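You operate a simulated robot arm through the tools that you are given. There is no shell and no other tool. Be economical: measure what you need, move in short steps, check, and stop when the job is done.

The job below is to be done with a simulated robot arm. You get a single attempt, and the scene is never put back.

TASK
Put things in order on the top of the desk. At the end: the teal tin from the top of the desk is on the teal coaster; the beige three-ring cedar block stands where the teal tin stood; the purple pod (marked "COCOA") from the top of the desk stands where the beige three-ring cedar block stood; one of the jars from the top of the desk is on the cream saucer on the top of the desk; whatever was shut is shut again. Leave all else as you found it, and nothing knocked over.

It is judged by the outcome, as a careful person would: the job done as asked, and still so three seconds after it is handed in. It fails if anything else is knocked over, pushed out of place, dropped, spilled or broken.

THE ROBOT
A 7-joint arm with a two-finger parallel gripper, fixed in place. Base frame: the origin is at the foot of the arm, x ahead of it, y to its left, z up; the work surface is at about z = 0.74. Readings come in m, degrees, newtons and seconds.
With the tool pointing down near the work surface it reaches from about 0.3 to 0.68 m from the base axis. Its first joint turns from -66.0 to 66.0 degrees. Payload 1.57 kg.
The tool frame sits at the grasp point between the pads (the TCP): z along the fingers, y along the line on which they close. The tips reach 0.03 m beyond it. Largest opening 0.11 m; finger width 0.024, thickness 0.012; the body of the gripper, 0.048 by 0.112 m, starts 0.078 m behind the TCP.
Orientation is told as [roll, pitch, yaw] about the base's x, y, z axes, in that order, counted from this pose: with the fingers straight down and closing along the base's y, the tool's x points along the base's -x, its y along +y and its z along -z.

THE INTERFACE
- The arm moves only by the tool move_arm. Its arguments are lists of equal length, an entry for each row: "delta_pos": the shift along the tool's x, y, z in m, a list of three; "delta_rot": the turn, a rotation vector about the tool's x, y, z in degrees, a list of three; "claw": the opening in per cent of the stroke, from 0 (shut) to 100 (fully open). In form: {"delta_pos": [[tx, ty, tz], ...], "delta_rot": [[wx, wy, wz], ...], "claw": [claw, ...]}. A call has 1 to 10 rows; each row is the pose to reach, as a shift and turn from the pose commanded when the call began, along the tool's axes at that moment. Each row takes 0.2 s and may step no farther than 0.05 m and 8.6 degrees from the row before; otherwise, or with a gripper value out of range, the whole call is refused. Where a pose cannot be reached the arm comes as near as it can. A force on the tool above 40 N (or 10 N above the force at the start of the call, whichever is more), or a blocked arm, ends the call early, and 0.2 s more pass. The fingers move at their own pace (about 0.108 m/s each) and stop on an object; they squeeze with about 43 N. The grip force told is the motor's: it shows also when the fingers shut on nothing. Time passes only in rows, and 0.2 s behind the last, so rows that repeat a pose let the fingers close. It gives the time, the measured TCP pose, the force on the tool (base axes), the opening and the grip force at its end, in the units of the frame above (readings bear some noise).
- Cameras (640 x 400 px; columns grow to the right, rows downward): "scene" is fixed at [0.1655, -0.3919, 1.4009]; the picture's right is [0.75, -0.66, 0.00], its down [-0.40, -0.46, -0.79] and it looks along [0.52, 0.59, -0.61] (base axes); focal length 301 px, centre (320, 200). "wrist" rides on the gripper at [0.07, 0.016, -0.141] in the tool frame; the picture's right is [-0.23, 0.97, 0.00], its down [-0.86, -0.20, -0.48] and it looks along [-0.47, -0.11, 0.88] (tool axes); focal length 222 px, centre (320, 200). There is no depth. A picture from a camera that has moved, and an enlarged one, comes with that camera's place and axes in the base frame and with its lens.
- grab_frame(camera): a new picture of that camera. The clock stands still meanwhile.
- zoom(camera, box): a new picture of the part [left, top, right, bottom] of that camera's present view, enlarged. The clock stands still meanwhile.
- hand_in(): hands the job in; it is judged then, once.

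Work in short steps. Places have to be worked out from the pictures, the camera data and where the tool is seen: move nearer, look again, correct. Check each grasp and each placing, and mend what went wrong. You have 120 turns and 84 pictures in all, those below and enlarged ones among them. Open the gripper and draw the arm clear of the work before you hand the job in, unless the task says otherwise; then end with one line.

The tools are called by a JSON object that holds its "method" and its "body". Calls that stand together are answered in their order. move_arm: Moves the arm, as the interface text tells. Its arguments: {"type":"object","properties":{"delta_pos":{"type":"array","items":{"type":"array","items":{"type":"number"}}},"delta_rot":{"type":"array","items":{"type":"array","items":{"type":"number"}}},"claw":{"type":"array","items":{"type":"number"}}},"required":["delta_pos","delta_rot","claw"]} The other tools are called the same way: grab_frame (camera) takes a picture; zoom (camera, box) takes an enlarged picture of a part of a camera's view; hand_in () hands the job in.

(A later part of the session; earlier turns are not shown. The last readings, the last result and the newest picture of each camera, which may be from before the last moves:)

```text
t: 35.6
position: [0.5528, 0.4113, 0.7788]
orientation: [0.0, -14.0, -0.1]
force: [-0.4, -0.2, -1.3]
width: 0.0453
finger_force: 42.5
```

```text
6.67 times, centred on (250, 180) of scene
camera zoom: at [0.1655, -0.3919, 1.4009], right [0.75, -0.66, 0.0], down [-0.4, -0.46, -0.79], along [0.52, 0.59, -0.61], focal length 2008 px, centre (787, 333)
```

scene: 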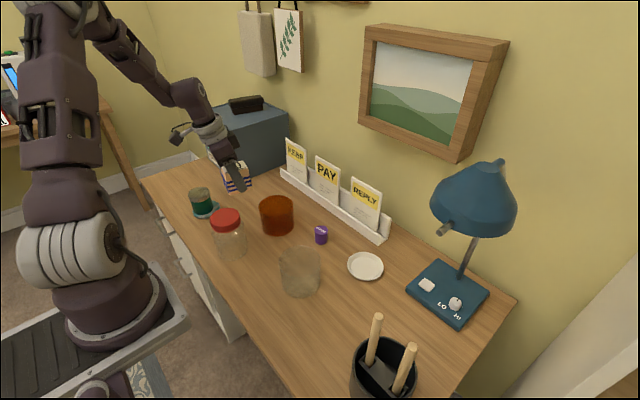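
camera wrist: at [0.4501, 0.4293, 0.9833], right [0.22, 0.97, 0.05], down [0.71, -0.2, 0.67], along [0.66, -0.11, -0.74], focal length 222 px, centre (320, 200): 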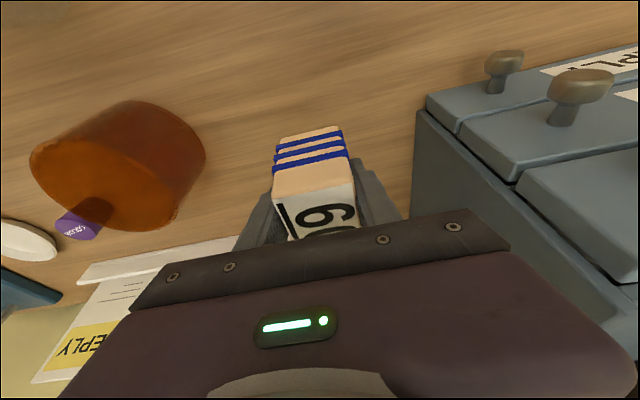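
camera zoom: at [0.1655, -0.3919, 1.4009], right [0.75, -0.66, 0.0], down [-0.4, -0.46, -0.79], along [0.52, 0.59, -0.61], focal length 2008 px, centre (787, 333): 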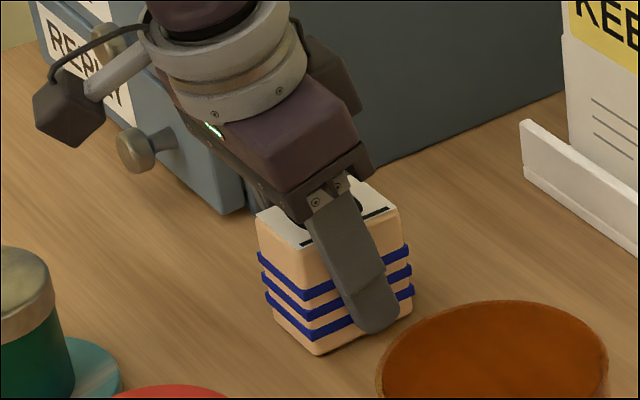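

Nearly touching; lower 1.5 mm, release, then withdraw along the tool axis.

{"method": "move_arm", "body": {"delta_pos": [[0.0003, 0, 0.0015], [0.0003, 0, 0.0015], [0.0003, 0, 0.0015], [0.0003, 0, 0.0015], [0.0003, 0, 0.0015]], "delta_rot": [[0, 0, 0], [0, 0, 0], [0, 0, 0], [0, 0, 0], [0, 0, 0]], "claw": [10, 40, 80, 100, 100]}}

{"method": "move_arm", "body": {"delta_pos": [[0, 0, -0.04], [0, 0, -0.08], [0, 0, -0.12], [0, 0, -0.16], [0, 0, -0.2]], "delta_rot": [[0, 0, 0], [0, 0, 0], [0, 0, 0], [0, 4, 0], [0, 8, 0]], "claw": [100, 100, 100, 100, 100]}}

{"method": "grab_frame", "body": {"camera": "wrist"}}

{"method": "zoom", "body": {"camera": "scene", "box": [180, 110, 340, 230]}}

```text
t: 36.8
position: [0.5535, 0.4106, 0.7776]
orientation: [0.0, -13.9, -0.1]
force: [-0.3, 0.3, 0.4]
width: 0.1099
finger_force: 0.0
```

```text
t: 38.0
position: [0.504, 0.4118, 0.972]
orientation: [0.0, -6.0, -0.1]
force: [-0.3, -0.3, 0.2]
width: 0.1099
finger_force: 0.1
```

```text
41 pictures are left
camera wrist: at [0.4207, 0.4285, 1.1051], right [0.23, 0.97, 0.02], down [0.8, -0.2, 0.56], along [0.55, -0.11, -0.83], focal length 222 px, centre (320, 200)
```

wrist: 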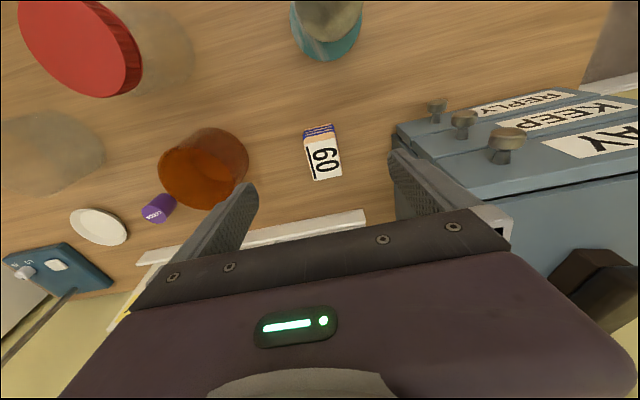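

```text
3.33 times, centred on (260, 170) of scene
camera zoom: at [0.1655, -0.3919, 1.4009], right [0.75, -0.66, 0.0], down [-0.4, -0.46, -0.79], along [0.52, 0.59, -0.61], focal length 1004 px, centre (520, 300)
```

zoom: 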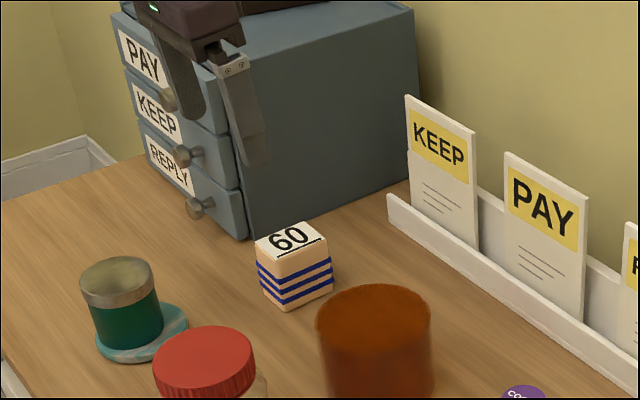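

Block stands upright on the tin's old spot. Now to above the pod.

{"method": "move_arm", "body": {"delta_pos": [[-0.009, -0.04, -0.003], [-0.018, -0.08, -0.006], [-0.028, -0.12, -0.009], [-0.037, -0.16, -0.011], [-0.046, -0.2, -0.014], [-0.055, -0.24, -0.017], [-0.064, -0.28, -0.02], [-0.0737, -0.32, -0.0224], [-0.0737, -0.32, -0.0224]], "delta_rot": [[0, 1, 0], [0, 2, 0], [0, 3, 0], [0, 4, 0], [0, 5, 0], [0, 6, 0], [0, 6, 0], [0, 6, 0], [0, 6, 0]], "claw": [100, 100, 100, 100, 100, 100, 100, 100, 100]}}

{"method": "grab_frame", "body": {"camera": "wrist"}}

```text
t: 40.0
position: [0.5756, 0.0898, 1.0015]
orientation: [0.1, 0.0, -0.2]
force: [0.0, 0.1, 0.6]
width: 0.11
finger_force: 0.0
```

```text
39 pictures are left
camera wrist: at [0.5056, 0.1068, 1.1429], right [0.23, 0.97, 0.0], down [0.85, -0.2, 0.48], along [0.47, -0.11, -0.88], focal length 222 px, centre (320, 200)
```

wrist: 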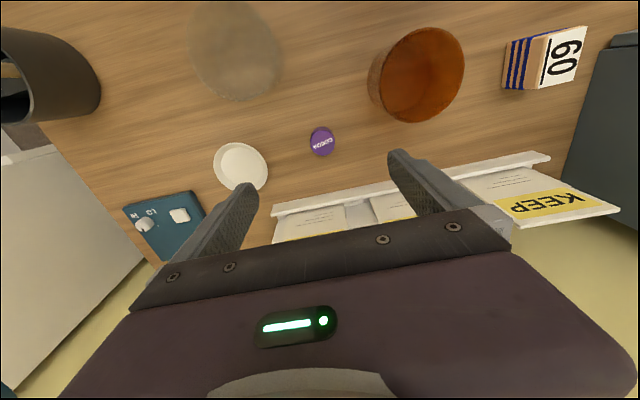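

Zoom to measure the pod, saucer and jars from above.

{"method": "zoom", "body": {"camera": "wrist", "box": [160, 0, 480, 200]}}

{"method": "zoom", "body": {"camera": "wrist", "box": [290, 110, 354, 170]}}

```text
2.00 times, centred on (320, 100) of wrist
camera zoom: at [0.5056, 0.1068, 1.1429], right [0.23, 0.97, 0.0], down [0.85, -0.2, 0.48], along [0.47, -0.11, -0.88], focal length 444 px, centre (320, 400)
```

zoom: 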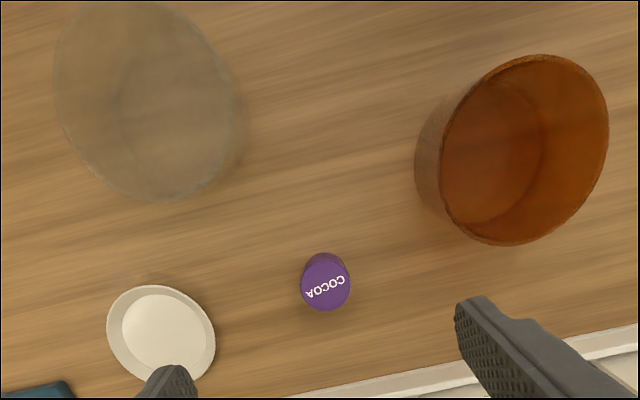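

```text
6.67 times, centred on (322, 140) of wrist
camera zoom: at [0.5056, 0.1068, 1.1429], right [0.23, 0.97, 0.0], down [0.85, -0.2, 0.48], along [0.47, -0.11, -0.88], focal length 1481 px, centre (307, 600)
```

zoom: 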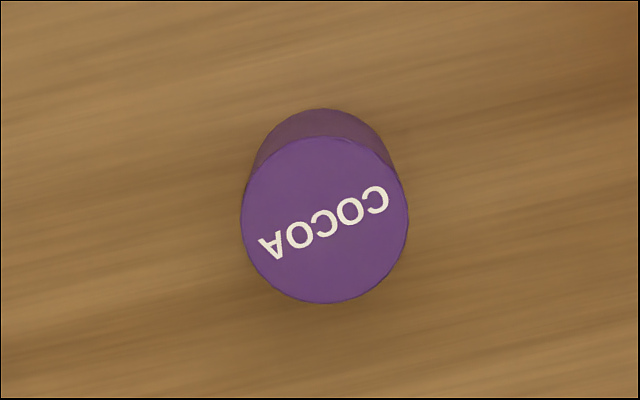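

Pod centre ≈ (0.5964, 0.090), diameter 0.04, height ~0.045. Descend to TCP z≈0.775.

{"method": "move_arm", "body": {"delta_pos": [[-0.0205, 0, 0.03], [-0.0205, 0, 0.07], [-0.0205, 0, 0.11], [-0.0205, 0, 0.15], [-0.0205, 0, 0.19], [-0.0205, 0, 0.21], [-0.0205, 0, 0.2265]], "delta_rot": [[0, 0, 0], [0, 0, 0], [0, 0, 0], [0, 0, 0], [0, 0, 0], [0, 0, 0], [0, 0, 0]], "claw": [100, 100, 100, 100, 100, 100, 100]}}

{"method": "zoom", "body": {"camera": "wrist", "box": [160, 60, 480, 260]}}

```text
t: 41.6
position: [0.5947, 0.0892, 0.7757]
orientation: [0.0, 0.0, -0.1]
force: [-0.8, -0.2, 0.1]
width: 0.1101
finger_force: 0.1
```

```text
2.00 times, centred on (320, 160) of wrist
camera zoom: at [0.5255, 0.1063, 0.9175], right [0.23, 0.97, 0.0], down [0.85, -0.2, 0.48], along [0.47, -0.11, -0.88], focal length 444 px, centre (320, 280)
```

zoom: 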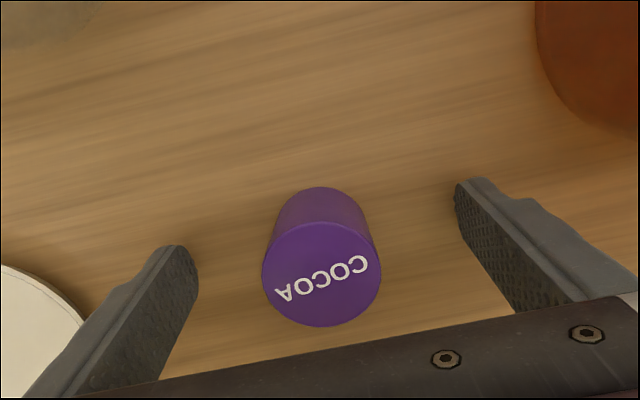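

Aligned. Close and lift to z≈0.95.

{"method": "move_arm", "body": {"delta_pos": [[0, 0, 0], [0, 0, 0], [0, 0, 0], [0, 0, 0], [0, 0, 0]], "delta_rot": [[0, 0, 0], [0, 0, 0], [0, 0, 0], [0, 0, 0], [0, 0, 0]], "claw": [70, 40, 20, 10, 10]}}

{"method": "move_arm", "body": {"delta_pos": [[0, 0, -0.02], [0, 0, -0.05], [0, 0, -0.09], [0, 0, -0.13], [0, 0, -0.17]], "delta_rot": [[0, 0, 0], [0, 0, 0], [0, 0, 0], [0, 0, 0], [0, 0, 0]], "claw": [10, 10, 10, 10, 10]}}

{"method": "grab_frame", "body": {"camera": "scene"}}

```text
t: 42.8
position: [0.5952, 0.0903, 0.7756]
orientation: [0.0, -0.1, -0.1]
force: [0.4, -0.2, -0.3]
width: 0.0381
finger_force: 42.8
```

```text
t: 44.0
position: [0.5948, 0.0918, 0.9442]
orientation: [0.0, 0.0, -0.2]
force: [0.6, -0.4, 0.5]
width: 0.0381
finger_force: 42.9
```

```text
35 pictures are left
```

scene: 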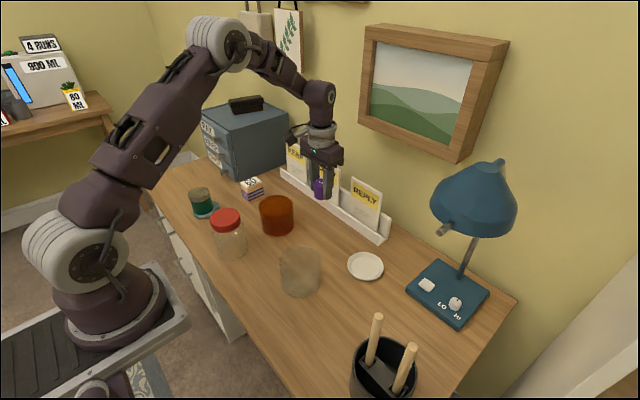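

Pod held. Carry it to above the block's old spot (0.397, −0.150), rotating to yaw −90 to stay clear of the pen cup.

{"method": "move_arm", "body": {"delta_pos": [[0.0198, -0.0242, 0], [0.0396, -0.0484, 0], [0.0594, -0.0726, 0], [0.0792, -0.0968, 0], [0.099, -0.121, 0], [0.1188, -0.1452, 0], [0.1386, -0.1694, 0], [0.1584, -0.1936, 0], [0.1782, -0.2178, 0], [0.1975, -0.242, 0]], "delta_rot": [[0, 0, 8.5], [0, 0, 17], [0, 0, 25.5], [0, 0, 34], [0, 0, 42.5], [0, 0, 51], [0, 0, 59.5], [0, 0, 68], [0, 0, 76.5], [0, 0, 85]], "claw": [10, 10, 10, 10, 10, 10, 10, 10, 10, 10]}}

{"method": "grab_frame", "body": {"camera": "scene"}}

```text
t: 46.2
position: [0.3982, -0.1517, 0.9459]
orientation: [0.0, 0.0, -85.2]
force: [-0.3, -0.8, 0.4]
width: 0.0382
finger_force: 43.1
```

```text
34 pictures are left
```

scene: 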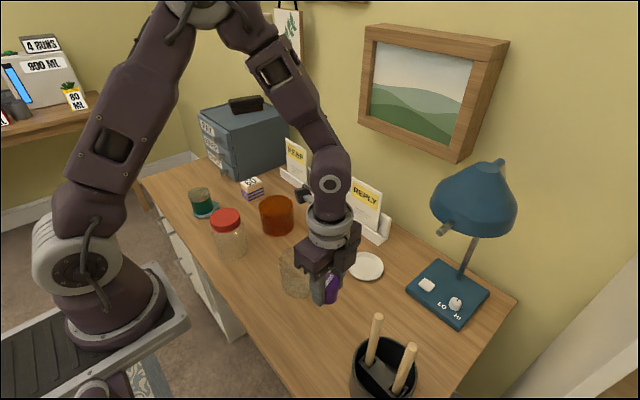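

Above the spot. Lower to the gripping height.

{"method": "move_arm", "body": {"delta_pos": [[0.001, -0.001, 0.04], [0.001, -0.001, 0.08], [0.001, -0.001, 0.12], [0.001, -0.001, 0.15], [0.001, -0.001, 0.165], [0.001, -0.001, 0.1685], [0.001, -0.001, 0.1685]], "delta_rot": [[0, 0, 5], [0, 0, 5], [0, 0, 5], [0, 0, 5], [0, 0, 5], [0, 0, 5], [0, 0, 5]], "claw": [10, 10, 10, 10, 10, 10, 10]}}

{"method": "zoom", "body": {"camera": "scene", "box": [280, 280, 380, 380]}}

```text
t: 47.8
position: [0.3971, -0.1515, 0.7755]
orientation: [0.2, 0.0, -90.1]
force: [-0.1, 0.4, 13.7]
width: 0.038
finger_force: 43.0
```

```text
4.00 times, centred on (330, 330) of scene
camera zoom: at [0.1653, -0.3918, 1.401], right [0.75, -0.66, 0.0], down [-0.4, -0.46, -0.79], along [0.52, 0.59, -0.61], focal length 1205 px, centre (280, -320)
```

zoom: 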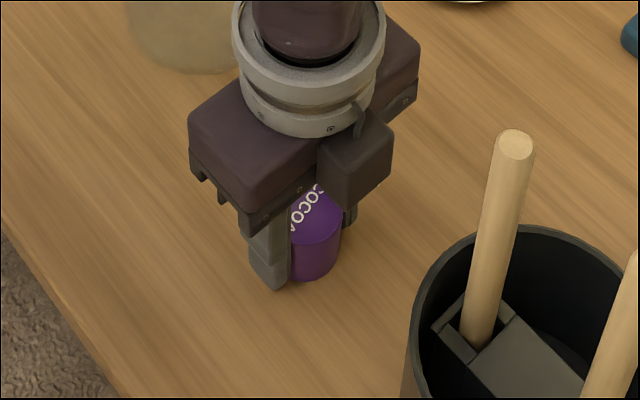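

Contact felt (14 N). Release and rise.

{"method": "move_arm", "body": {"delta_pos": [[0, 0, -0.0005], [0, 0, -0.0005], [0, 0, -0.0005], [0, 0, -0.0005]], "delta_rot": [[0, 0, 0], [0, 0, 0], [0, 0, 0], [0, 0, 0]], "claw": [40, 70, 100, 100]}}

{"method": "move_arm", "body": {"delta_pos": [[0, 0, -0.04], [0, 0, -0.08], [0, 0, -0.12], [0, 0, -0.16], [0, 0, -0.2], [0.045, 0.01, -0.21], [0.09, 0.02, -0.21], [0.13, 0.03, -0.21]], "delta_rot": [[0, 0, 0], [0, 0, 0], [0, 0, 0], [0, 0, 0], [0, 0, 0], [0, 0, 0], [0, 0, 0], [0, 0, 0]], "claw": [100, 100, 100, 100, 100, 100, 100, 100]}}

{"method": "grab_frame", "body": {"camera": "wrist"}}

{"method": "grab_frame", "body": {"camera": "scene"}}

```text
t: 48.8
position: [0.3965, -0.1509, 0.7747]
orientation: [0.0, 0.0, -90.1]
force: [-0.1, 0.0, 0.0]
width: 0.1099
finger_force: 0.0
```

```text
t: 50.6
position: [0.4263, -0.0208, 0.9841]
orientation: [0.0, 0.0, -90.1]
force: [-0.1, 1.0, 1.8]
width: 0.11
finger_force: 0.1
```

```text
32 pictures are left
camera wrist: at [0.4429, 0.0491, 1.1271], right [0.97, -0.23, 0.0], down [-0.2, -0.85, 0.48], along [-0.11, -0.47, -0.88], focal length 222 px, centre (320, 200)
```

wrist: 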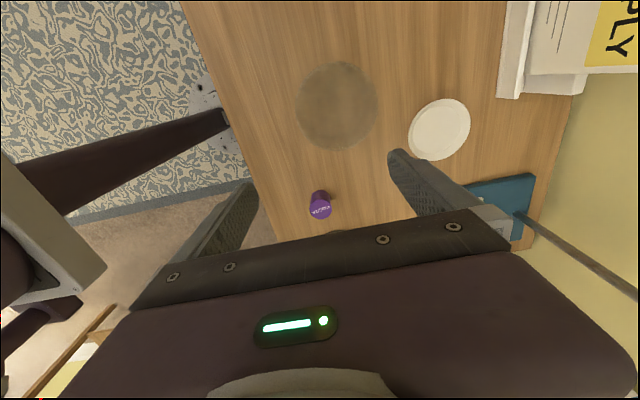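

```text
31 pictures are left
```

scene: 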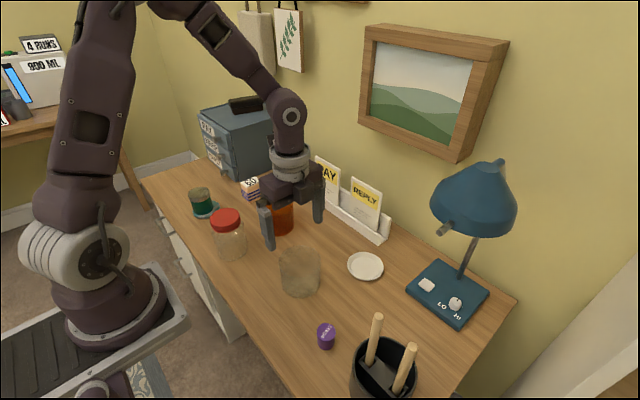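

Pod is standing on the block's spot. Now measure the clear jar and saucer.

{"method": "zoom", "body": {"camera": "wrist", "box": [280, 40, 480, 180]}}

{"method": "zoom", "body": {"camera": "scene", "box": [260, 230, 400, 310]}}

{"method": "zoom", "body": {"camera": "scene", "box": [190, 190, 290, 270]}}

```text
2.86 times, centred on (380, 110) of wrist
camera zoom: at [0.4429, 0.0491, 1.1271], right [0.97, -0.23, 0.0], down [-0.2, -0.85, 0.48], along [-0.11, -0.47, -0.88], focal length 635 px, centre (149, 457)
```

zoom: 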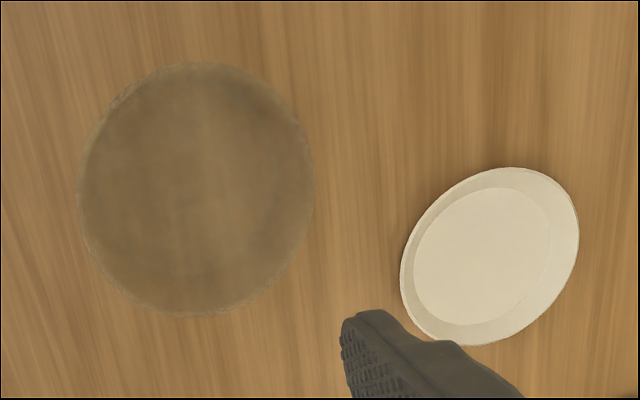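

```text
4.57 times, centred on (330, 270) of scene
camera zoom: at [0.1655, -0.3919, 1.4009], right [0.75, -0.66, 0.0], down [-0.4, -0.46, -0.79], along [0.52, 0.59, -0.61], focal length 1377 px, centre (274, -120)
```

zoom: 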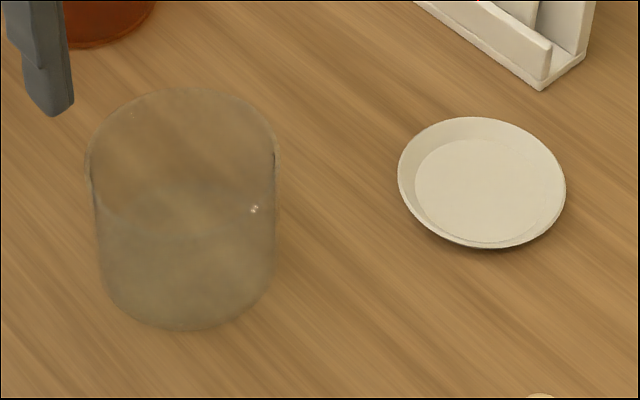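

```text
5.00 times, centred on (240, 230) of scene
camera zoom: at [0.1655, -0.3919, 1.4009], right [0.75, -0.66, 0.0], down [-0.4, -0.46, -0.79], along [0.52, 0.59, -0.61], focal length 1506 px, centre (720, 50)
```

zoom: 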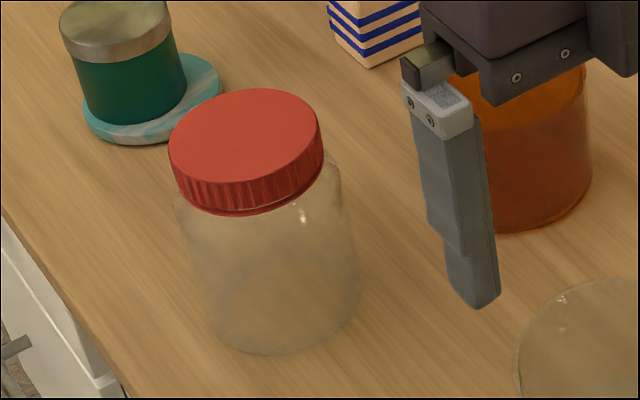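

The red-lidded jar's body (~0.09 m) is narrower than the clear one (~0.10 m, a tight fit in the 0.11 m opening) and suits the saucer (rim ~0.098, centre ≈ (0.6135, −0.070)) better. Go above it to measure.

{"method": "move_arm", "body": {"delta_pos": [[0.02, -0.005, -0.01], [0.045, -0.01, -0.02], [0.07, -0.016, -0.03], [0.095, -0.021, -0.045], [0.12, -0.027, -0.045], [0.145, -0.032, -0.045], [0.17, -0.038, -0.045], [0.195, -0.044, -0.045], [0.22, -0.049, -0.045], [0.246, -0.055, -0.045]], "delta_rot": [[0, 0, -8.5], [0, 0, -17], [0, 0, -25.5], [0, 0, -34], [0, 0, -42.5], [0, 0, -51], [0, 0, -59.5], [0, 0, -68], [0, 0, -76.5], [0, 0, -85]], "claw": [100, 100, 100, 100, 100, 100, 100, 100, 100, 100]}}

{"method": "move_arm", "body": {"delta_pos": [[0, 0, 0]], "delta_rot": [[0, 0, -5]], "claw": [100]}}

{"method": "grab_frame", "body": {"camera": "wrist"}}

{"method": "zoom", "body": {"camera": "wrist", "box": [240, 40, 420, 220]}}

```text
t: 52.8
position: [0.3732, 0.2252, 1.0317]
orientation: [0.0, 0.0, -4.9]
force: [-1.0, -0.7, 0.1]
width: 0.1102
finger_force: 0.0
```

```text
t: 53.2
position: [0.374, 0.2257, 1.0311]
orientation: [0.0, 0.0, 0.1]
force: [-0.2, 0.5, 0.7]
width: 0.11
finger_force: 0.0
```

```text
27 pictures are left
camera wrist: at [0.3036, 0.2414, 1.1728], right [0.23, 0.97, 0.0], down [0.86, -0.2, 0.48], along [0.47, -0.11, -0.88], focal length 222 px, centre (320, 200)
```

wrist: 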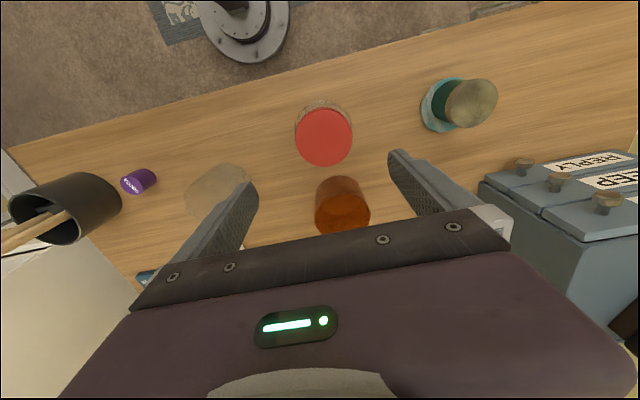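

```text
2.22 times, centred on (330, 130) of wrist
camera zoom: at [0.3036, 0.2414, 1.1728], right [0.23, 0.97, 0.0], down [0.86, -0.2, 0.48], along [0.47, -0.11, -0.88], focal length 494 px, centre (298, 356)
```

zoom: 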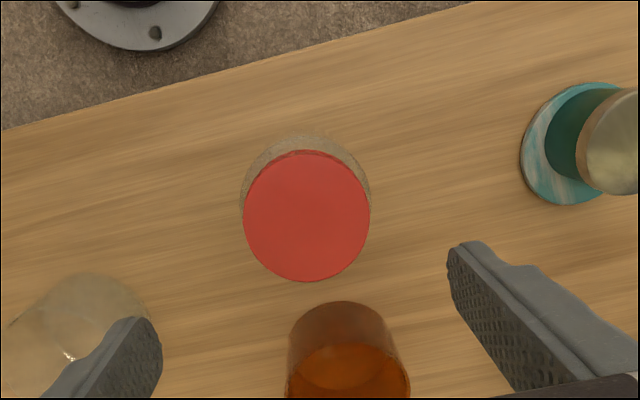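

Jar centre ≈ (0.372, 0.230). Lower to TCP 0.93 (tips still above the lid) and recheck.

{"method": "move_arm", "body": {"delta_pos": [[0.001, 0.004, 0.04], [0.001, 0.004, 0.08], [0.001, 0.004, 0.1]], "delta_rot": [[0, 0, 0], [0, 0, 0], [0, 0, 0]], "claw": [100, 100, 100]}}

{"method": "grab_frame", "body": {"camera": "wrist"}}

{"method": "zoom", "body": {"camera": "scene", "box": [180, 170, 300, 270]}}

```text
t: 54.0
position: [0.3715, 0.2305, 0.9311]
orientation: [0.1, 0.0, -0.1]
force: [0.5, 0.2, 0.3]
width: 0.11
finger_force: 0.1
```

```text
25 pictures are left
camera wrist: at [0.3022, 0.2467, 1.0732], right [0.23, 0.97, 0.0], down [0.85, -0.2, 0.48], along [0.47, -0.11, -0.88], focal length 222 px, centre (320, 200)
```

wrist: 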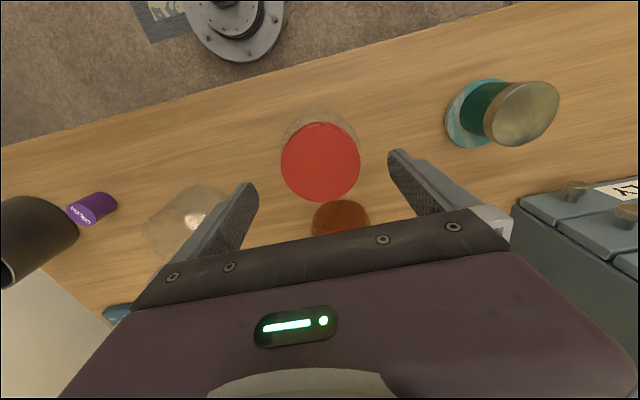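

```text
4.00 times, centred on (240, 220) of scene
camera zoom: at [0.1655, -0.3919, 1.4009], right [0.75, -0.66, 0.0], down [-0.4, -0.46, -0.79], along [0.52, 0.59, -0.61], focal length 1205 px, centre (640, 120)
```

zoom: 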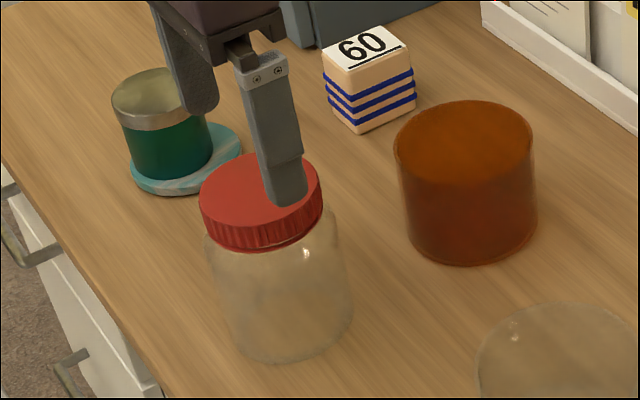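

Triangulated: jar centre (0.373, 0.230), lid top z≈0.863. Descend around the body to TCP 0.80 (palm stays above the lid).

{"method": "move_arm", "body": {"delta_pos": [[-0.0015, 0, 0.03], [-0.0015, 0, 0.06], [-0.0015, 0, 0.09], [-0.0015, 0, 0.115], [-0.0015, 0, 0.13]], "delta_rot": [[0, 0, 0], [0, 0, 0], [0, 0, 0], [0, 0, 0], [0, 0, 0]], "claw": [100, 100, 100, 100, 100]}}

{"method": "grab_frame", "body": {"camera": "wrist"}}

```text
t: 55.2
position: [0.3724, 0.229, 0.8023]
orientation: [0.0, 0.0, -0.1]
force: [-0.2, 0.4, -0.8]
width: 0.1101
finger_force: 0.0
```

```text
23 pictures are left
camera wrist: at [0.3031, 0.2458, 0.9439], right [0.23, 0.97, 0.0], down [0.85, -0.2, 0.48], along [0.47, -0.11, -0.88], focal length 222 px, centre (320, 200)
```

wrist: 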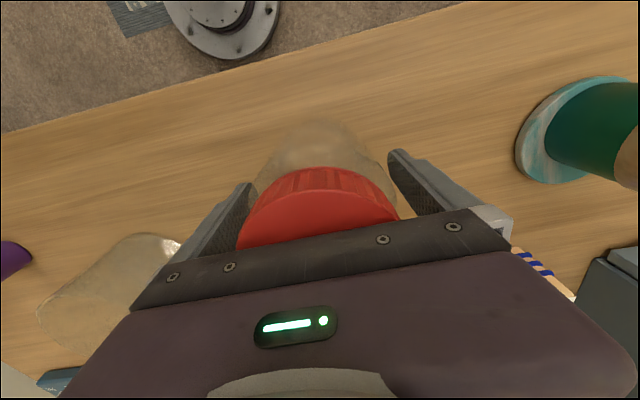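

No contact, well straddled. Close on the body and lift 3 cm to check.

{"method": "move_arm", "body": {"delta_pos": [[0, 0, 0], [0, 0, 0], [0, 0, 0], [0, 0, 0]], "delta_rot": [[0, 0, 0], [0, 0, 0], [0, 0, 0], [0, 0, 0]], "claw": [85, 70, 60, 60]}}

{"method": "move_arm", "body": {"delta_pos": [[0, 0, -0.005], [0, 0, -0.015], [0, 0, -0.03]], "delta_rot": [[0, 0, 0], [0, 0, 0], [0, 0, 0]], "claw": [55, 55, 55]}}

{"method": "zoom", "body": {"camera": "scene", "box": [180, 170, 300, 270]}}

```text
t: 56.2
position: [0.3725, 0.2285, 0.8024]
orientation: [0.1, 0.0, -0.1]
force: [-0.7, -0.1, -0.1]
width: 0.0874
finger_force: 42.9
```

```text
t: 57.0
position: [0.3731, 0.2285, 0.8336]
orientation: [0.0, -0.1, -0.1]
force: [0.2, -0.5, -1.1]
width: 0.0877
finger_force: 43.1
```

```text
4.00 times, centred on (240, 220) of scene
camera zoom: at [0.1655, -0.3919, 1.4009], right [0.75, -0.66, 0.0], down [-0.4, -0.46, -0.79], along [0.52, 0.59, -0.61], focal length 1205 px, centre (640, 120)
```

zoom: 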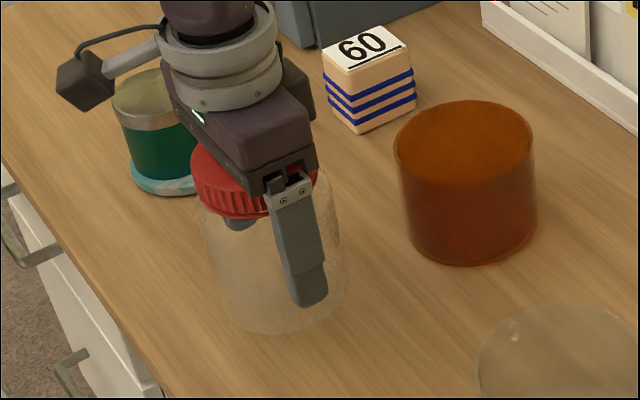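

Jar held (0.0875 m wide). Lift high enough to clear other jars and head for the saucer.

{"method": "move_arm", "body": {"delta_pos": [[0, 0, -0.03], [0, 0, -0.065], [0, 0, -0.1], [0, 0, -0.125], [-0.022, -0.028, -0.125], [-0.048, -0.06, -0.125], [-0.074, -0.092, -0.125], [-0.1, -0.124, -0.125], [-0.126, -0.156, -0.125], [-0.15, -0.187, -0.125]], "delta_rot": [[0, 0, 0], [0, 0, 0], [0, 0, 0], [0, 0, 0], [0, 0, 0], [0, 0, 0], [0, 0, 0], [0, 0, 0], [0, 0, 0], [0, 0, 0]], "claw": [55, 55, 55, 55, 55, 55, 55, 55, 55, 55]}}

{"method": "move_arm", "body": {"delta_pos": [[-0.022, -0.028, 0], [-0.045, -0.056, 0], [-0.068, -0.084, 0], [-0.0905, -0.112, 0], [-0.0905, -0.112, 0]], "delta_rot": [[0, 0, 0], [0, 0, 0], [0, 0, 0], [0, 0, 0], [0, 0, 0]], "claw": [55, 55, 55, 55, 55]}}

{"method": "grab_frame", "body": {"camera": "wrist"}}

{"method": "grab_frame", "body": {"camera": "scene"}}

```text
t: 59.2
position: [0.5218, 0.0408, 0.9566]
orientation: [0.0, 0.0, 0.0]
force: [-0.4, -0.1, -1.9]
width: 0.0875
finger_force: 43.0
```

```text
t: 60.4
position: [0.6146, -0.0693, 0.957]
orientation: [0.1, 0.0, -0.1]
force: [-0.2, -0.7, -1.3]
width: 0.0875
finger_force: 43.0
```

```text
21 pictures are left
camera wrist: at [0.5455, -0.0529, 1.0985], right [0.23, 0.97, 0.0], down [0.85, -0.2, 0.48], along [0.47, -0.11, -0.88], focal length 222 px, centre (320, 200)
```

wrist: 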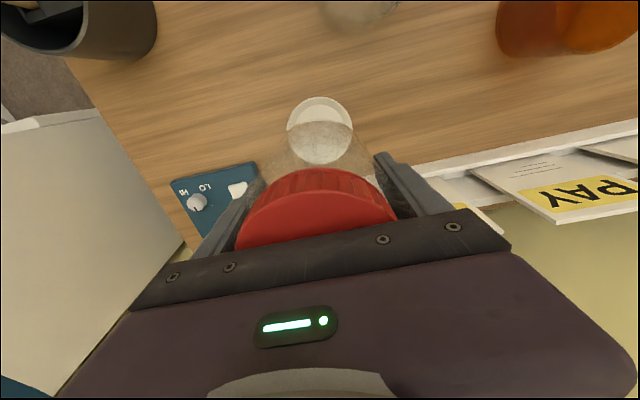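

```text
20 pictures are left
```

scene: 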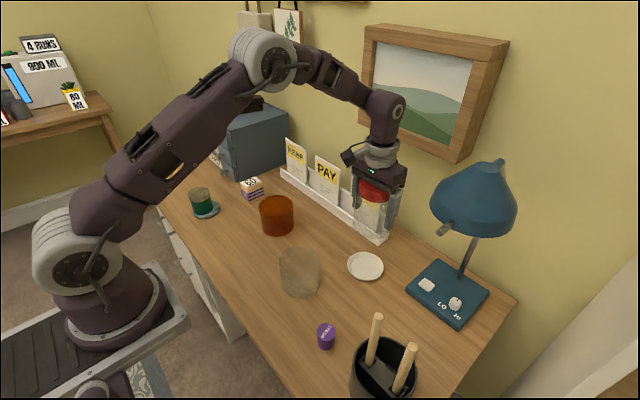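

Over the saucer centre (≈(0.614, −0.0695)). Lower to 2 cm above contact and check.

{"method": "move_arm", "body": {"delta_pos": [[0, 0, 0.04], [0, 0, 0.08], [0, 0, 0.11], [0, 0, 0.13]], "delta_rot": [[0, 0, 0], [0, 0, 0], [0, 0, 0], [0, 0, 0]], "claw": [55, 55, 55, 55]}}

{"method": "zoom", "body": {"camera": "scene", "box": [310, 200, 430, 290]}}

{"method": "zoom", "body": {"camera": "wrist", "box": [240, 70, 400, 220]}}

```text
t: 61.4
position: [0.614, -0.0706, 0.8261]
orientation: [0.1, 0.1, 0.0]
force: [0.6, 0.0, -2.5]
width: 0.0878
finger_force: 43.5
```

```text
4.44 times, centred on (370, 245) of scene
camera zoom: at [0.1656, -0.3919, 1.4009], right [0.75, -0.66, 0.0], down [-0.4, -0.46, -0.79], along [0.52, 0.59, -0.61], focal length 1339 px, centre (98, 0)
```

zoom: 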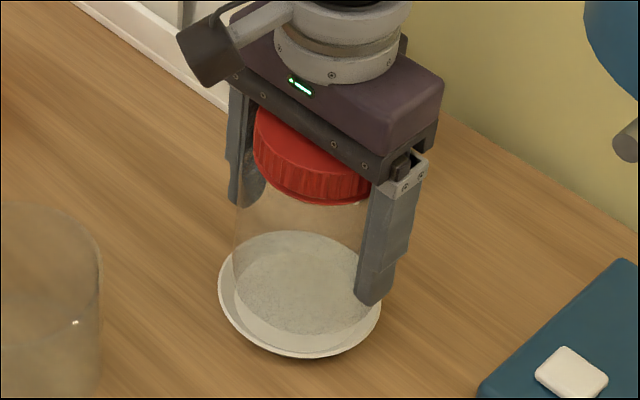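

```text
2.67 times, centred on (320, 145) of wrist
camera zoom: at [0.5447, -0.0546, 0.9672], right [0.23, 0.97, 0.0], down [0.85, -0.2, 0.48], along [0.47, -0.11, -0.88], focal length 592 px, centre (320, 347)
```

zoom: 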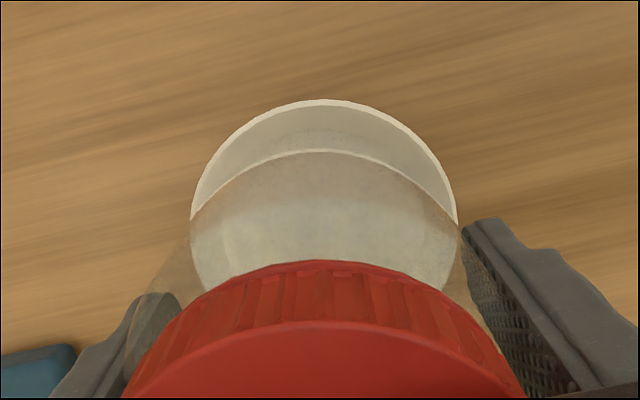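

Centred. Lower in 3 mm steps until contact.

{"method": "move_arm", "body": {"delta_pos": [[0, 0, 0.003], [0, 0, 0.006], [0, 0, 0.009], [0, 0, 0.011]], "delta_rot": [[0, 0, 0], [0, 0, 0], [0, 0, 0], [0, 0, 0]], "claw": [55, 55, 55, 55]}}

{"method": "zoom", "body": {"camera": "scene", "box": [310, 200, 430, 290]}}

```text
t: 62.4
position: [0.6134, -0.0706, 0.8151]
orientation: [-0.1, -0.1, -0.1]
force: [-0.2, 0.2, -1.3]
width: 0.0874
finger_force: 42.4
```

```text
4.44 times, centred on (370, 245) of scene
camera zoom: at [0.1655, -0.3919, 1.4009], right [0.75, -0.66, 0.0], down [-0.4, -0.46, -0.79], along [0.52, 0.59, -0.61], focal length 1339 px, centre (98, 0)
```

zoom: 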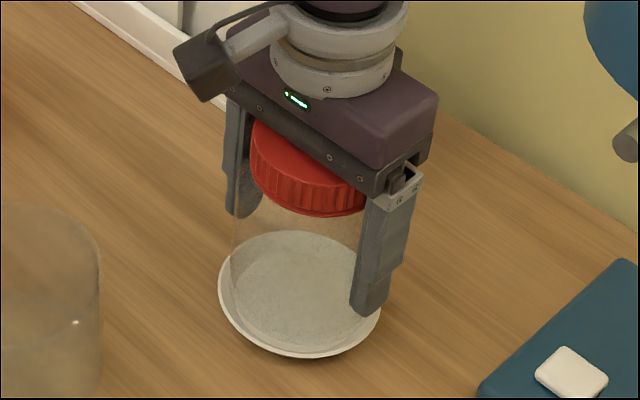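

No contact yet; continue in 2 mm steps.

{"method": "move_arm", "body": {"delta_pos": [[0, 0, 0.002], [0, 0, 0.004], [0, 0, 0.006]], "delta_rot": [[0, 0, 0], [0, 0, 0], [0, 0, 0]], "claw": [55, 55, 55]}}

```text
t: 63.2
position: [0.6138, -0.0696, 0.8109]
orientation: [0.0, -0.2, -0.1]
force: [-2.0, -2.8, 31.9]
width: 0.0873
finger_force: 43.5
```

Contact (32 N). Ease up 1.5 mm to relieve the push, then release.

{"method": "move_arm", "body": {"delta_pos": [[0, 0, -0.0015], [0, 0, -0.0015], [0, 0, -0.0015], [0, 0, -0.0015], [0, 0, -0.0015]], "delta_rot": [[0, 0, 0], [0, 0, 0], [0, 0, 0], [0, 0, 0], [0, 0, 0]], "claw": [55, 80, 90, 100, 100]}}

{"method": "zoom", "body": {"camera": "scene", "box": [310, 200, 430, 290]}}

{"method": "zoom", "body": {"camera": "wrist", "box": [160, 70, 480, 260]}}

```text
t: 64.4
position: [0.613, -0.0692, 0.8118]
orientation: [0.1, 0.0, -0.1]
force: [0.1, -0.4, 0.5]
width: 0.1099
finger_force: 0.0
```

```text
4.44 times, centred on (370, 245) of scene
camera zoom: at [0.1655, -0.3919, 1.4009], right [0.75, -0.66, 0.0], down [-0.4, -0.46, -0.79], along [0.52, 0.59, -0.61], focal length 1339 px, centre (98, 0)
```

zoom: 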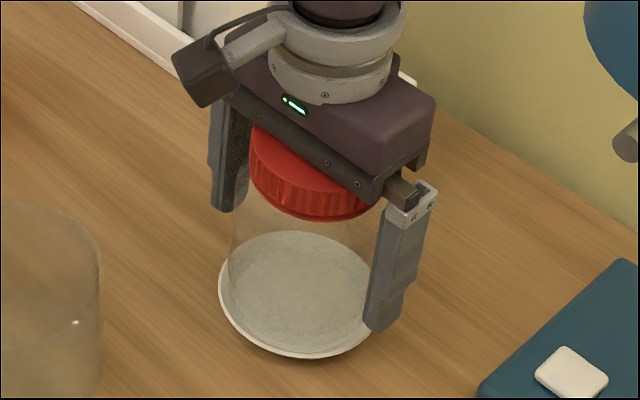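

```text
2.00 times, centred on (320, 165) of wrist
camera zoom: at [0.544, -0.0527, 0.953], right [0.23, 0.97, 0.0], down [0.85, -0.2, 0.48], along [0.47, -0.11, -0.88], focal length 444 px, centre (320, 270)
```

zoom: 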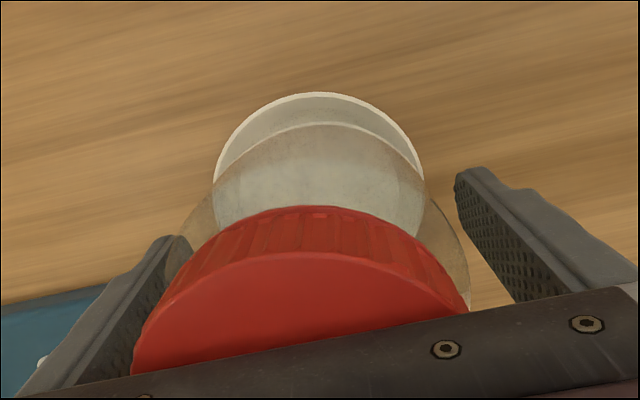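

The jar stands upright on the saucer. Rise straight up, then draw back clear and inspect everything.

{"method": "move_arm", "body": {"delta_pos": [[0, 0, -0.02], [0, 0, -0.05], [0, 0, -0.09], [0, 0, -0.13], [0, 0, -0.17], [0, 0, -0.2], [0.045, 0.01, -0.21], [0.09, 0.02, -0.22], [0.135, 0.04, -0.23], [0.18, 0.06, -0.24]], "delta_rot": [[0, 0, 0], [0, 0, 0], [0, 0, 0], [0, 0, 0], [0, 0, 0], [0, 0, 0], [0, 0, 0], [0, 0, 0], [0, 0, 0], [0, 0, 0]], "claw": [100, 100, 100, 100, 100, 100, 100, 100, 100, 100]}}

{"method": "move_arm", "body": {"delta_pos": [[0.03, 0.03, -0.02], [0.06, 0.06, -0.03], [0.09, 0.09, -0.04]], "delta_rot": [[0, 0, 0], [0, 0, 0], [0, 0, 0]], "claw": [100, 100, 100]}}

{"method": "grab_frame", "body": {"camera": "scene"}}

{"method": "grab_frame", "body": {"camera": "wrist"}}

{"method": "zoom", "body": {"camera": "scene", "box": [310, 200, 430, 290]}}

```text
refused: row 9 steps farther than a row can; nothing moved
```

```text
t: 65.2
position: [0.5214, 0.0199, 0.851]
orientation: [0.0, 0.1, -0.2]
force: [0.0, 0.2, 0.1]
width: 0.1099
finger_force: 0.0
```

```text
14 pictures are left
```

scene: 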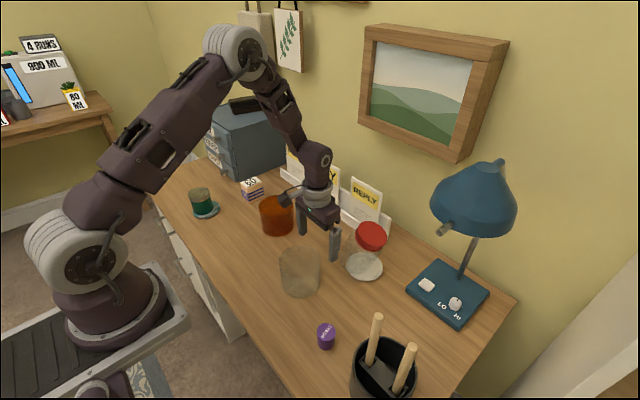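

```text
13 pictures are left
camera wrist: at [0.4518, 0.0372, 0.9923], right [0.23, 0.97, 0.0], down [0.85, -0.2, 0.48], along [0.47, -0.11, -0.88], focal length 222 px, centre (320, 200)
```

wrist: 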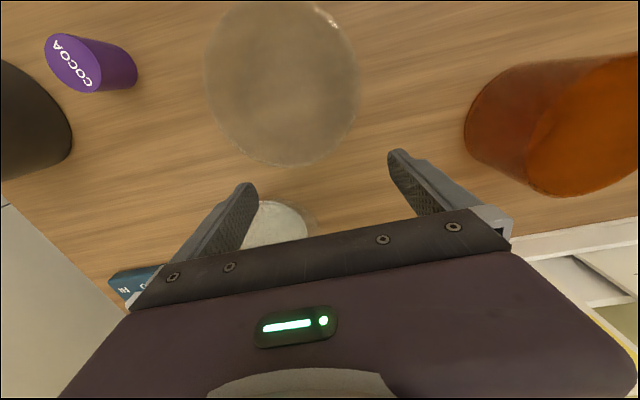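

```text
4.44 times, centred on (370, 245) of scene
camera zoom: at [0.1655, -0.3919, 1.4009], right [0.75, -0.66, 0.0], down [-0.4, -0.46, -0.79], along [0.52, 0.59, -0.61], focal length 1339 px, centre (98, 0)
```

zoom: 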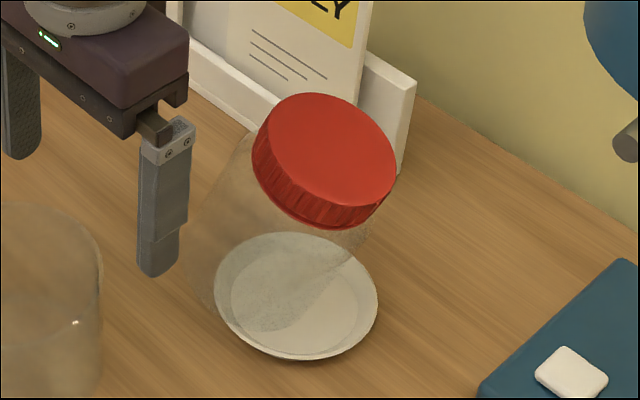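

The first call was refused (a step too long) but the second ran, and the low sweep tipped the jar. I hold still one row to see how it settles before doing anything else.

{"method": "move_arm", "body": {"delta_pos": [[0, 0, 0]], "delta_rot": [[0, 0, 0]], "claw": [100]}}

{"method": "zoom", "body": {"camera": "scene", "box": [310, 200, 430, 290]}}

```text
t: 65.6
position: [0.5225, 0.0209, 0.8514]
orientation: [0.0, 0.1, -0.1]
force: [0.8, 0.3, -0.3]
width: 0.1099
finger_force: 0.0
```

```text
4.44 times, centred on (370, 245) of scene
camera zoom: at [0.1655, -0.3919, 1.4009], right [0.75, -0.66, 0.0], down [-0.4, -0.46, -0.79], along [0.52, 0.59, -0.61], focal length 1339 px, centre (98, 0)
```

zoom: 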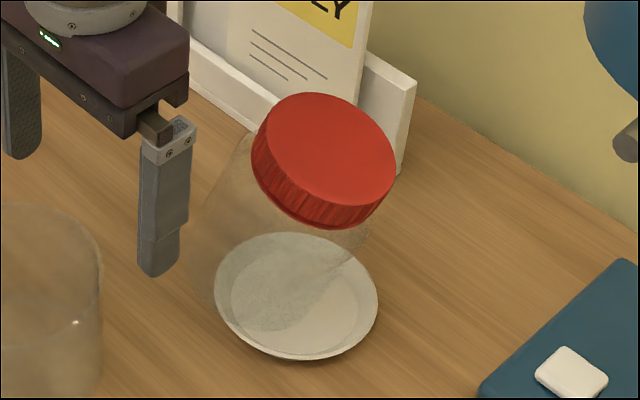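

The jar is at rest, leaning (apparently against the note rack), not fully over. I raise the arm straight up first, then move over to view it from above.

{"method": "move_arm", "body": {"delta_pos": [[0, 0, -0.04], [0, 0, -0.08], [0, 0, -0.12], [0, 0, -0.16], [0, 0, -0.2], [0, -0.04, -0.2], [0, -0.08, -0.2]], "delta_rot": [[0, 0, 0], [0, 0, 0], [0, 0, 0], [0, 0, 0], [0, 0, 0], [0, 0, 0], [0, 0, 0]], "claw": [100, 100, 100, 100, 100, 100, 100]}}

{"method": "zoom", "body": {"camera": "wrist", "box": [160, 60, 480, 260]}}

```text
t: 67.2
position: [0.5252, -0.0591, 1.0531]
orientation: [0.0, 0.0, 0.0]
force: [0.3, -0.1, 0.1]
width: 0.11
finger_force: 0.0
```

```text
2.00 times, centred on (320, 160) of wrist
camera zoom: at [0.4562, -0.0422, 1.194], right [0.23, 0.97, 0.0], down [0.86, -0.2, 0.48], along [0.47, -0.11, -0.88], focal length 444 px, centre (320, 280)
```

zoom: 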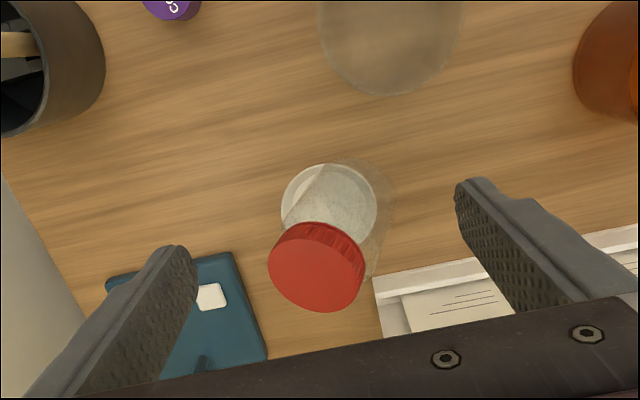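

The jar is perched with its +y side on the saucer's rim, tilted ~12° toward −y; nothing else seems disturbed. Plan: grip it closing along x (yaw −90) with the tool tilted to match, lift, untilt, and set it centred. First rotate above it at z≈1.0.

{"method": "move_arm", "body": {"delta_pos": [[-0.008, -0.002, 0.0], [-0.017, -0.005, 0.0], [-0.026, -0.008, 0.005], [-0.035, -0.011, 0.01], [-0.044, -0.014, 0.015], [-0.053, -0.017, 0.02], [-0.062, -0.02, 0.03], [-0.071, -0.023, 0.04], [-0.08, -0.026, 0.05], [-0.0885, -0.029, 0.05]], "delta_rot": [[0, 0, 8.5], [0, 0, 17], [0, 0, 25.5], [0, 0, 34], [0, 0, 42.5], [0, 0, 51], [0, 0, 59.5], [0, 0, 68], [0, 0, 76.5], [0, 0, 85]], "claw": [100, 100, 100, 100, 100, 100, 100, 100, 100, 100]}}

{"method": "zoom", "body": {"camera": "wrist", "box": [200, 60, 440, 220]}}

```text
t: 69.4
position: [0.6129, -0.0893, 1.0009]
orientation: [-0.1, 0.1, -85.3]
force: [-0.1, -0.8, -0.3]
width: 0.1099
finger_force: 0.1
```

```text
2.50 times, centred on (320, 140) of wrist
camera zoom: at [0.6231, -0.0183, 1.1431], right [0.99, -0.15, 0.0], down [-0.13, -0.87, 0.48], along [-0.07, -0.47, -0.88], focal length 555 px, centre (320, 350)
```

zoom: 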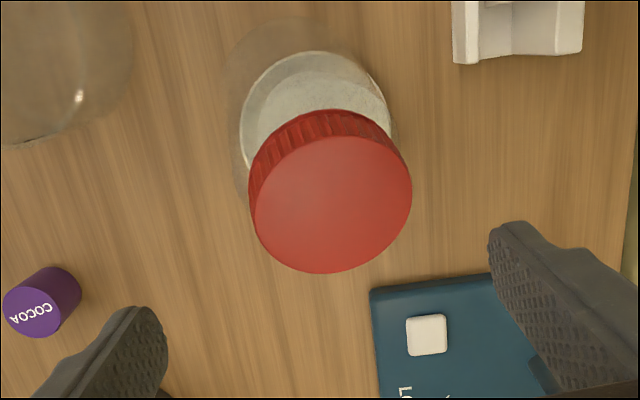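

Triangulated lid top ≈ (0.618, −0.084, 0.870), base toward +y, tilt ~18°. Keeping the tool vertical avoids the lamp; I grip with the closing axis perpendicular to the lean (yaw ≈ −74°) at TCP (0.6135, −0.066, 0.818), and will upright it after lifting by leaning the hand away from the lamp.

{"method": "move_arm", "body": {"delta_pos": [[0.012, 0.001, 0], [0.0232, 0.0025, 0.0], [0.0232, 0.0025, 0.04], [0.0232, 0.0025, 0.08]], "delta_rot": [[0, 0, -5.5], [0, 0, -11], [0, 0, -11], [0, 0, -11]], "claw": [100, 100, 100, 100]}}

{"method": "grab_frame", "body": {"camera": "wrist"}}

```text
t: 70.4
position: [0.6127, -0.0646, 0.9216]
orientation: [0.1, 0.0, -74.1]
force: [0.2, -0.4, -1.6]
width: 0.1098
finger_force: 0.1
```

```text
8 pictures are left
camera wrist: at [0.6092, 0.0066, 1.0638], right [1.0, 0.05, 0.0], down [0.04, -0.88, 0.48], along [0.02, -0.48, -0.88], focal length 222 px, centre (320, 200)
```

wrist: 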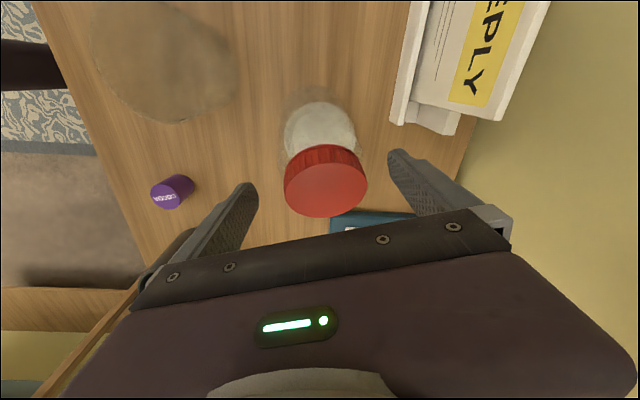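

Lid sits between the fingers; descend to TCP 0.818 in steps, then close gently.

{"method": "move_arm", "body": {"delta_pos": [[0, 0, 0.03], [0, 0, 0.06], [0, 0, 0.085], [0, 0, 0.1], [0, 0, 0.1]], "delta_rot": [[0, 0, 0], [0, 0, 0], [0, 0, 0], [0, 0, 0], [0, 0, 0]], "claw": [100, 100, 100, 100, 100]}}

{"method": "move_arm", "body": {"delta_pos": [[0, 0, 0], [0, 0, 0], [0, 0, 0], [0, 0, 0]], "delta_rot": [[0, 0, 0], [0, 0, 0], [0, 0, 0], [0, 0, 0]], "claw": [90, 80, 60, 55]}}

```text
t: 71.6
position: [0.6119, -0.0638, 0.8183]
orientation: [0.1, 0.0, -74.1]
force: [0.2, 0.2, -0.3]
width: 0.1104
finger_force: 0.1
```

```text
t: 72.6
position: [0.6124, -0.0659, 0.8189]
orientation: [0.0, 0.0, -74.1]
force: [-0.1, 0.1, 0.0]
width: 0.0879
finger_force: 42.7
```

Gripped across the full diameter (0.088). Lift 6 cm and look.

{"method": "move_arm", "body": {"delta_pos": [[0, 0, -0.01], [0, 0, -0.03], [0, 0, -0.06], [0, 0, -0.06]], "delta_rot": [[0, 0, 0], [0, 0, 0], [0, 0, 0], [0, 0, 0]], "claw": [55, 55, 55, 55]}}

{"method": "zoom", "body": {"camera": "scene", "box": [300, 180, 440, 300]}}

```text
t: 73.6
position: [0.613, -0.0658, 0.8827]
orientation: [0.0, 0.0, -74.1]
force: [-0.5, -0.9, -3.0]
width: 0.0878
finger_force: 43.1
```

```text
3.33 times, centred on (370, 240) of scene
camera zoom: at [0.1656, -0.3919, 1.4009], right [0.75, -0.66, 0.0], down [-0.4, -0.46, -0.79], along [0.52, 0.59, -0.61], focal length 1004 px, centre (153, 67)
```

zoom: 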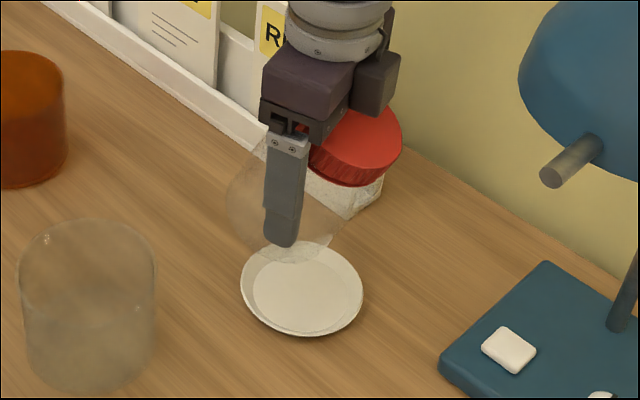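

Jar is tilted ~25° in the grip, saucer looks in place. Rotate the tool −20° about its closing axis (hand leaning away from the lamp) to upright the jar, with a little more lift, then check.

{"method": "move_arm", "body": {"delta_pos": [[0, 0, -0.015], [0, 0, -0.03], [0, 0, -0.03], [0, 0, -0.03]], "delta_rot": [[0, -7, 0], [0, -14, 0], [0, -20, 0], [0, -20, 0]], "claw": [55, 55, 55, 55]}}

{"method": "zoom", "body": {"camera": "scene", "box": [310, 170, 430, 290]}}

```text
t: 74.6
position: [0.6124, -0.0655, 0.9111]
orientation: [-0.1, -20.0, -74.1]
force: [0.1, -0.5, -1.7]
width: 0.0877
finger_force: 43.3
```

```text
3.33 times, centred on (370, 230) of scene
camera zoom: at [0.1656, -0.3919, 1.4009], right [0.75, -0.66, 0.0], down [-0.4, -0.46, -0.79], along [0.52, 0.59, -0.61], focal length 1004 px, centre (153, 100)
```

zoom: 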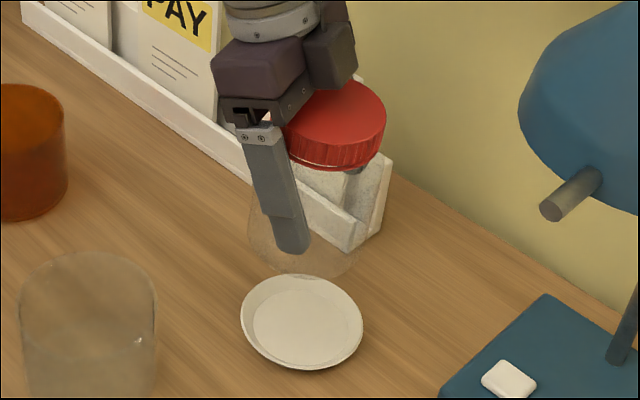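

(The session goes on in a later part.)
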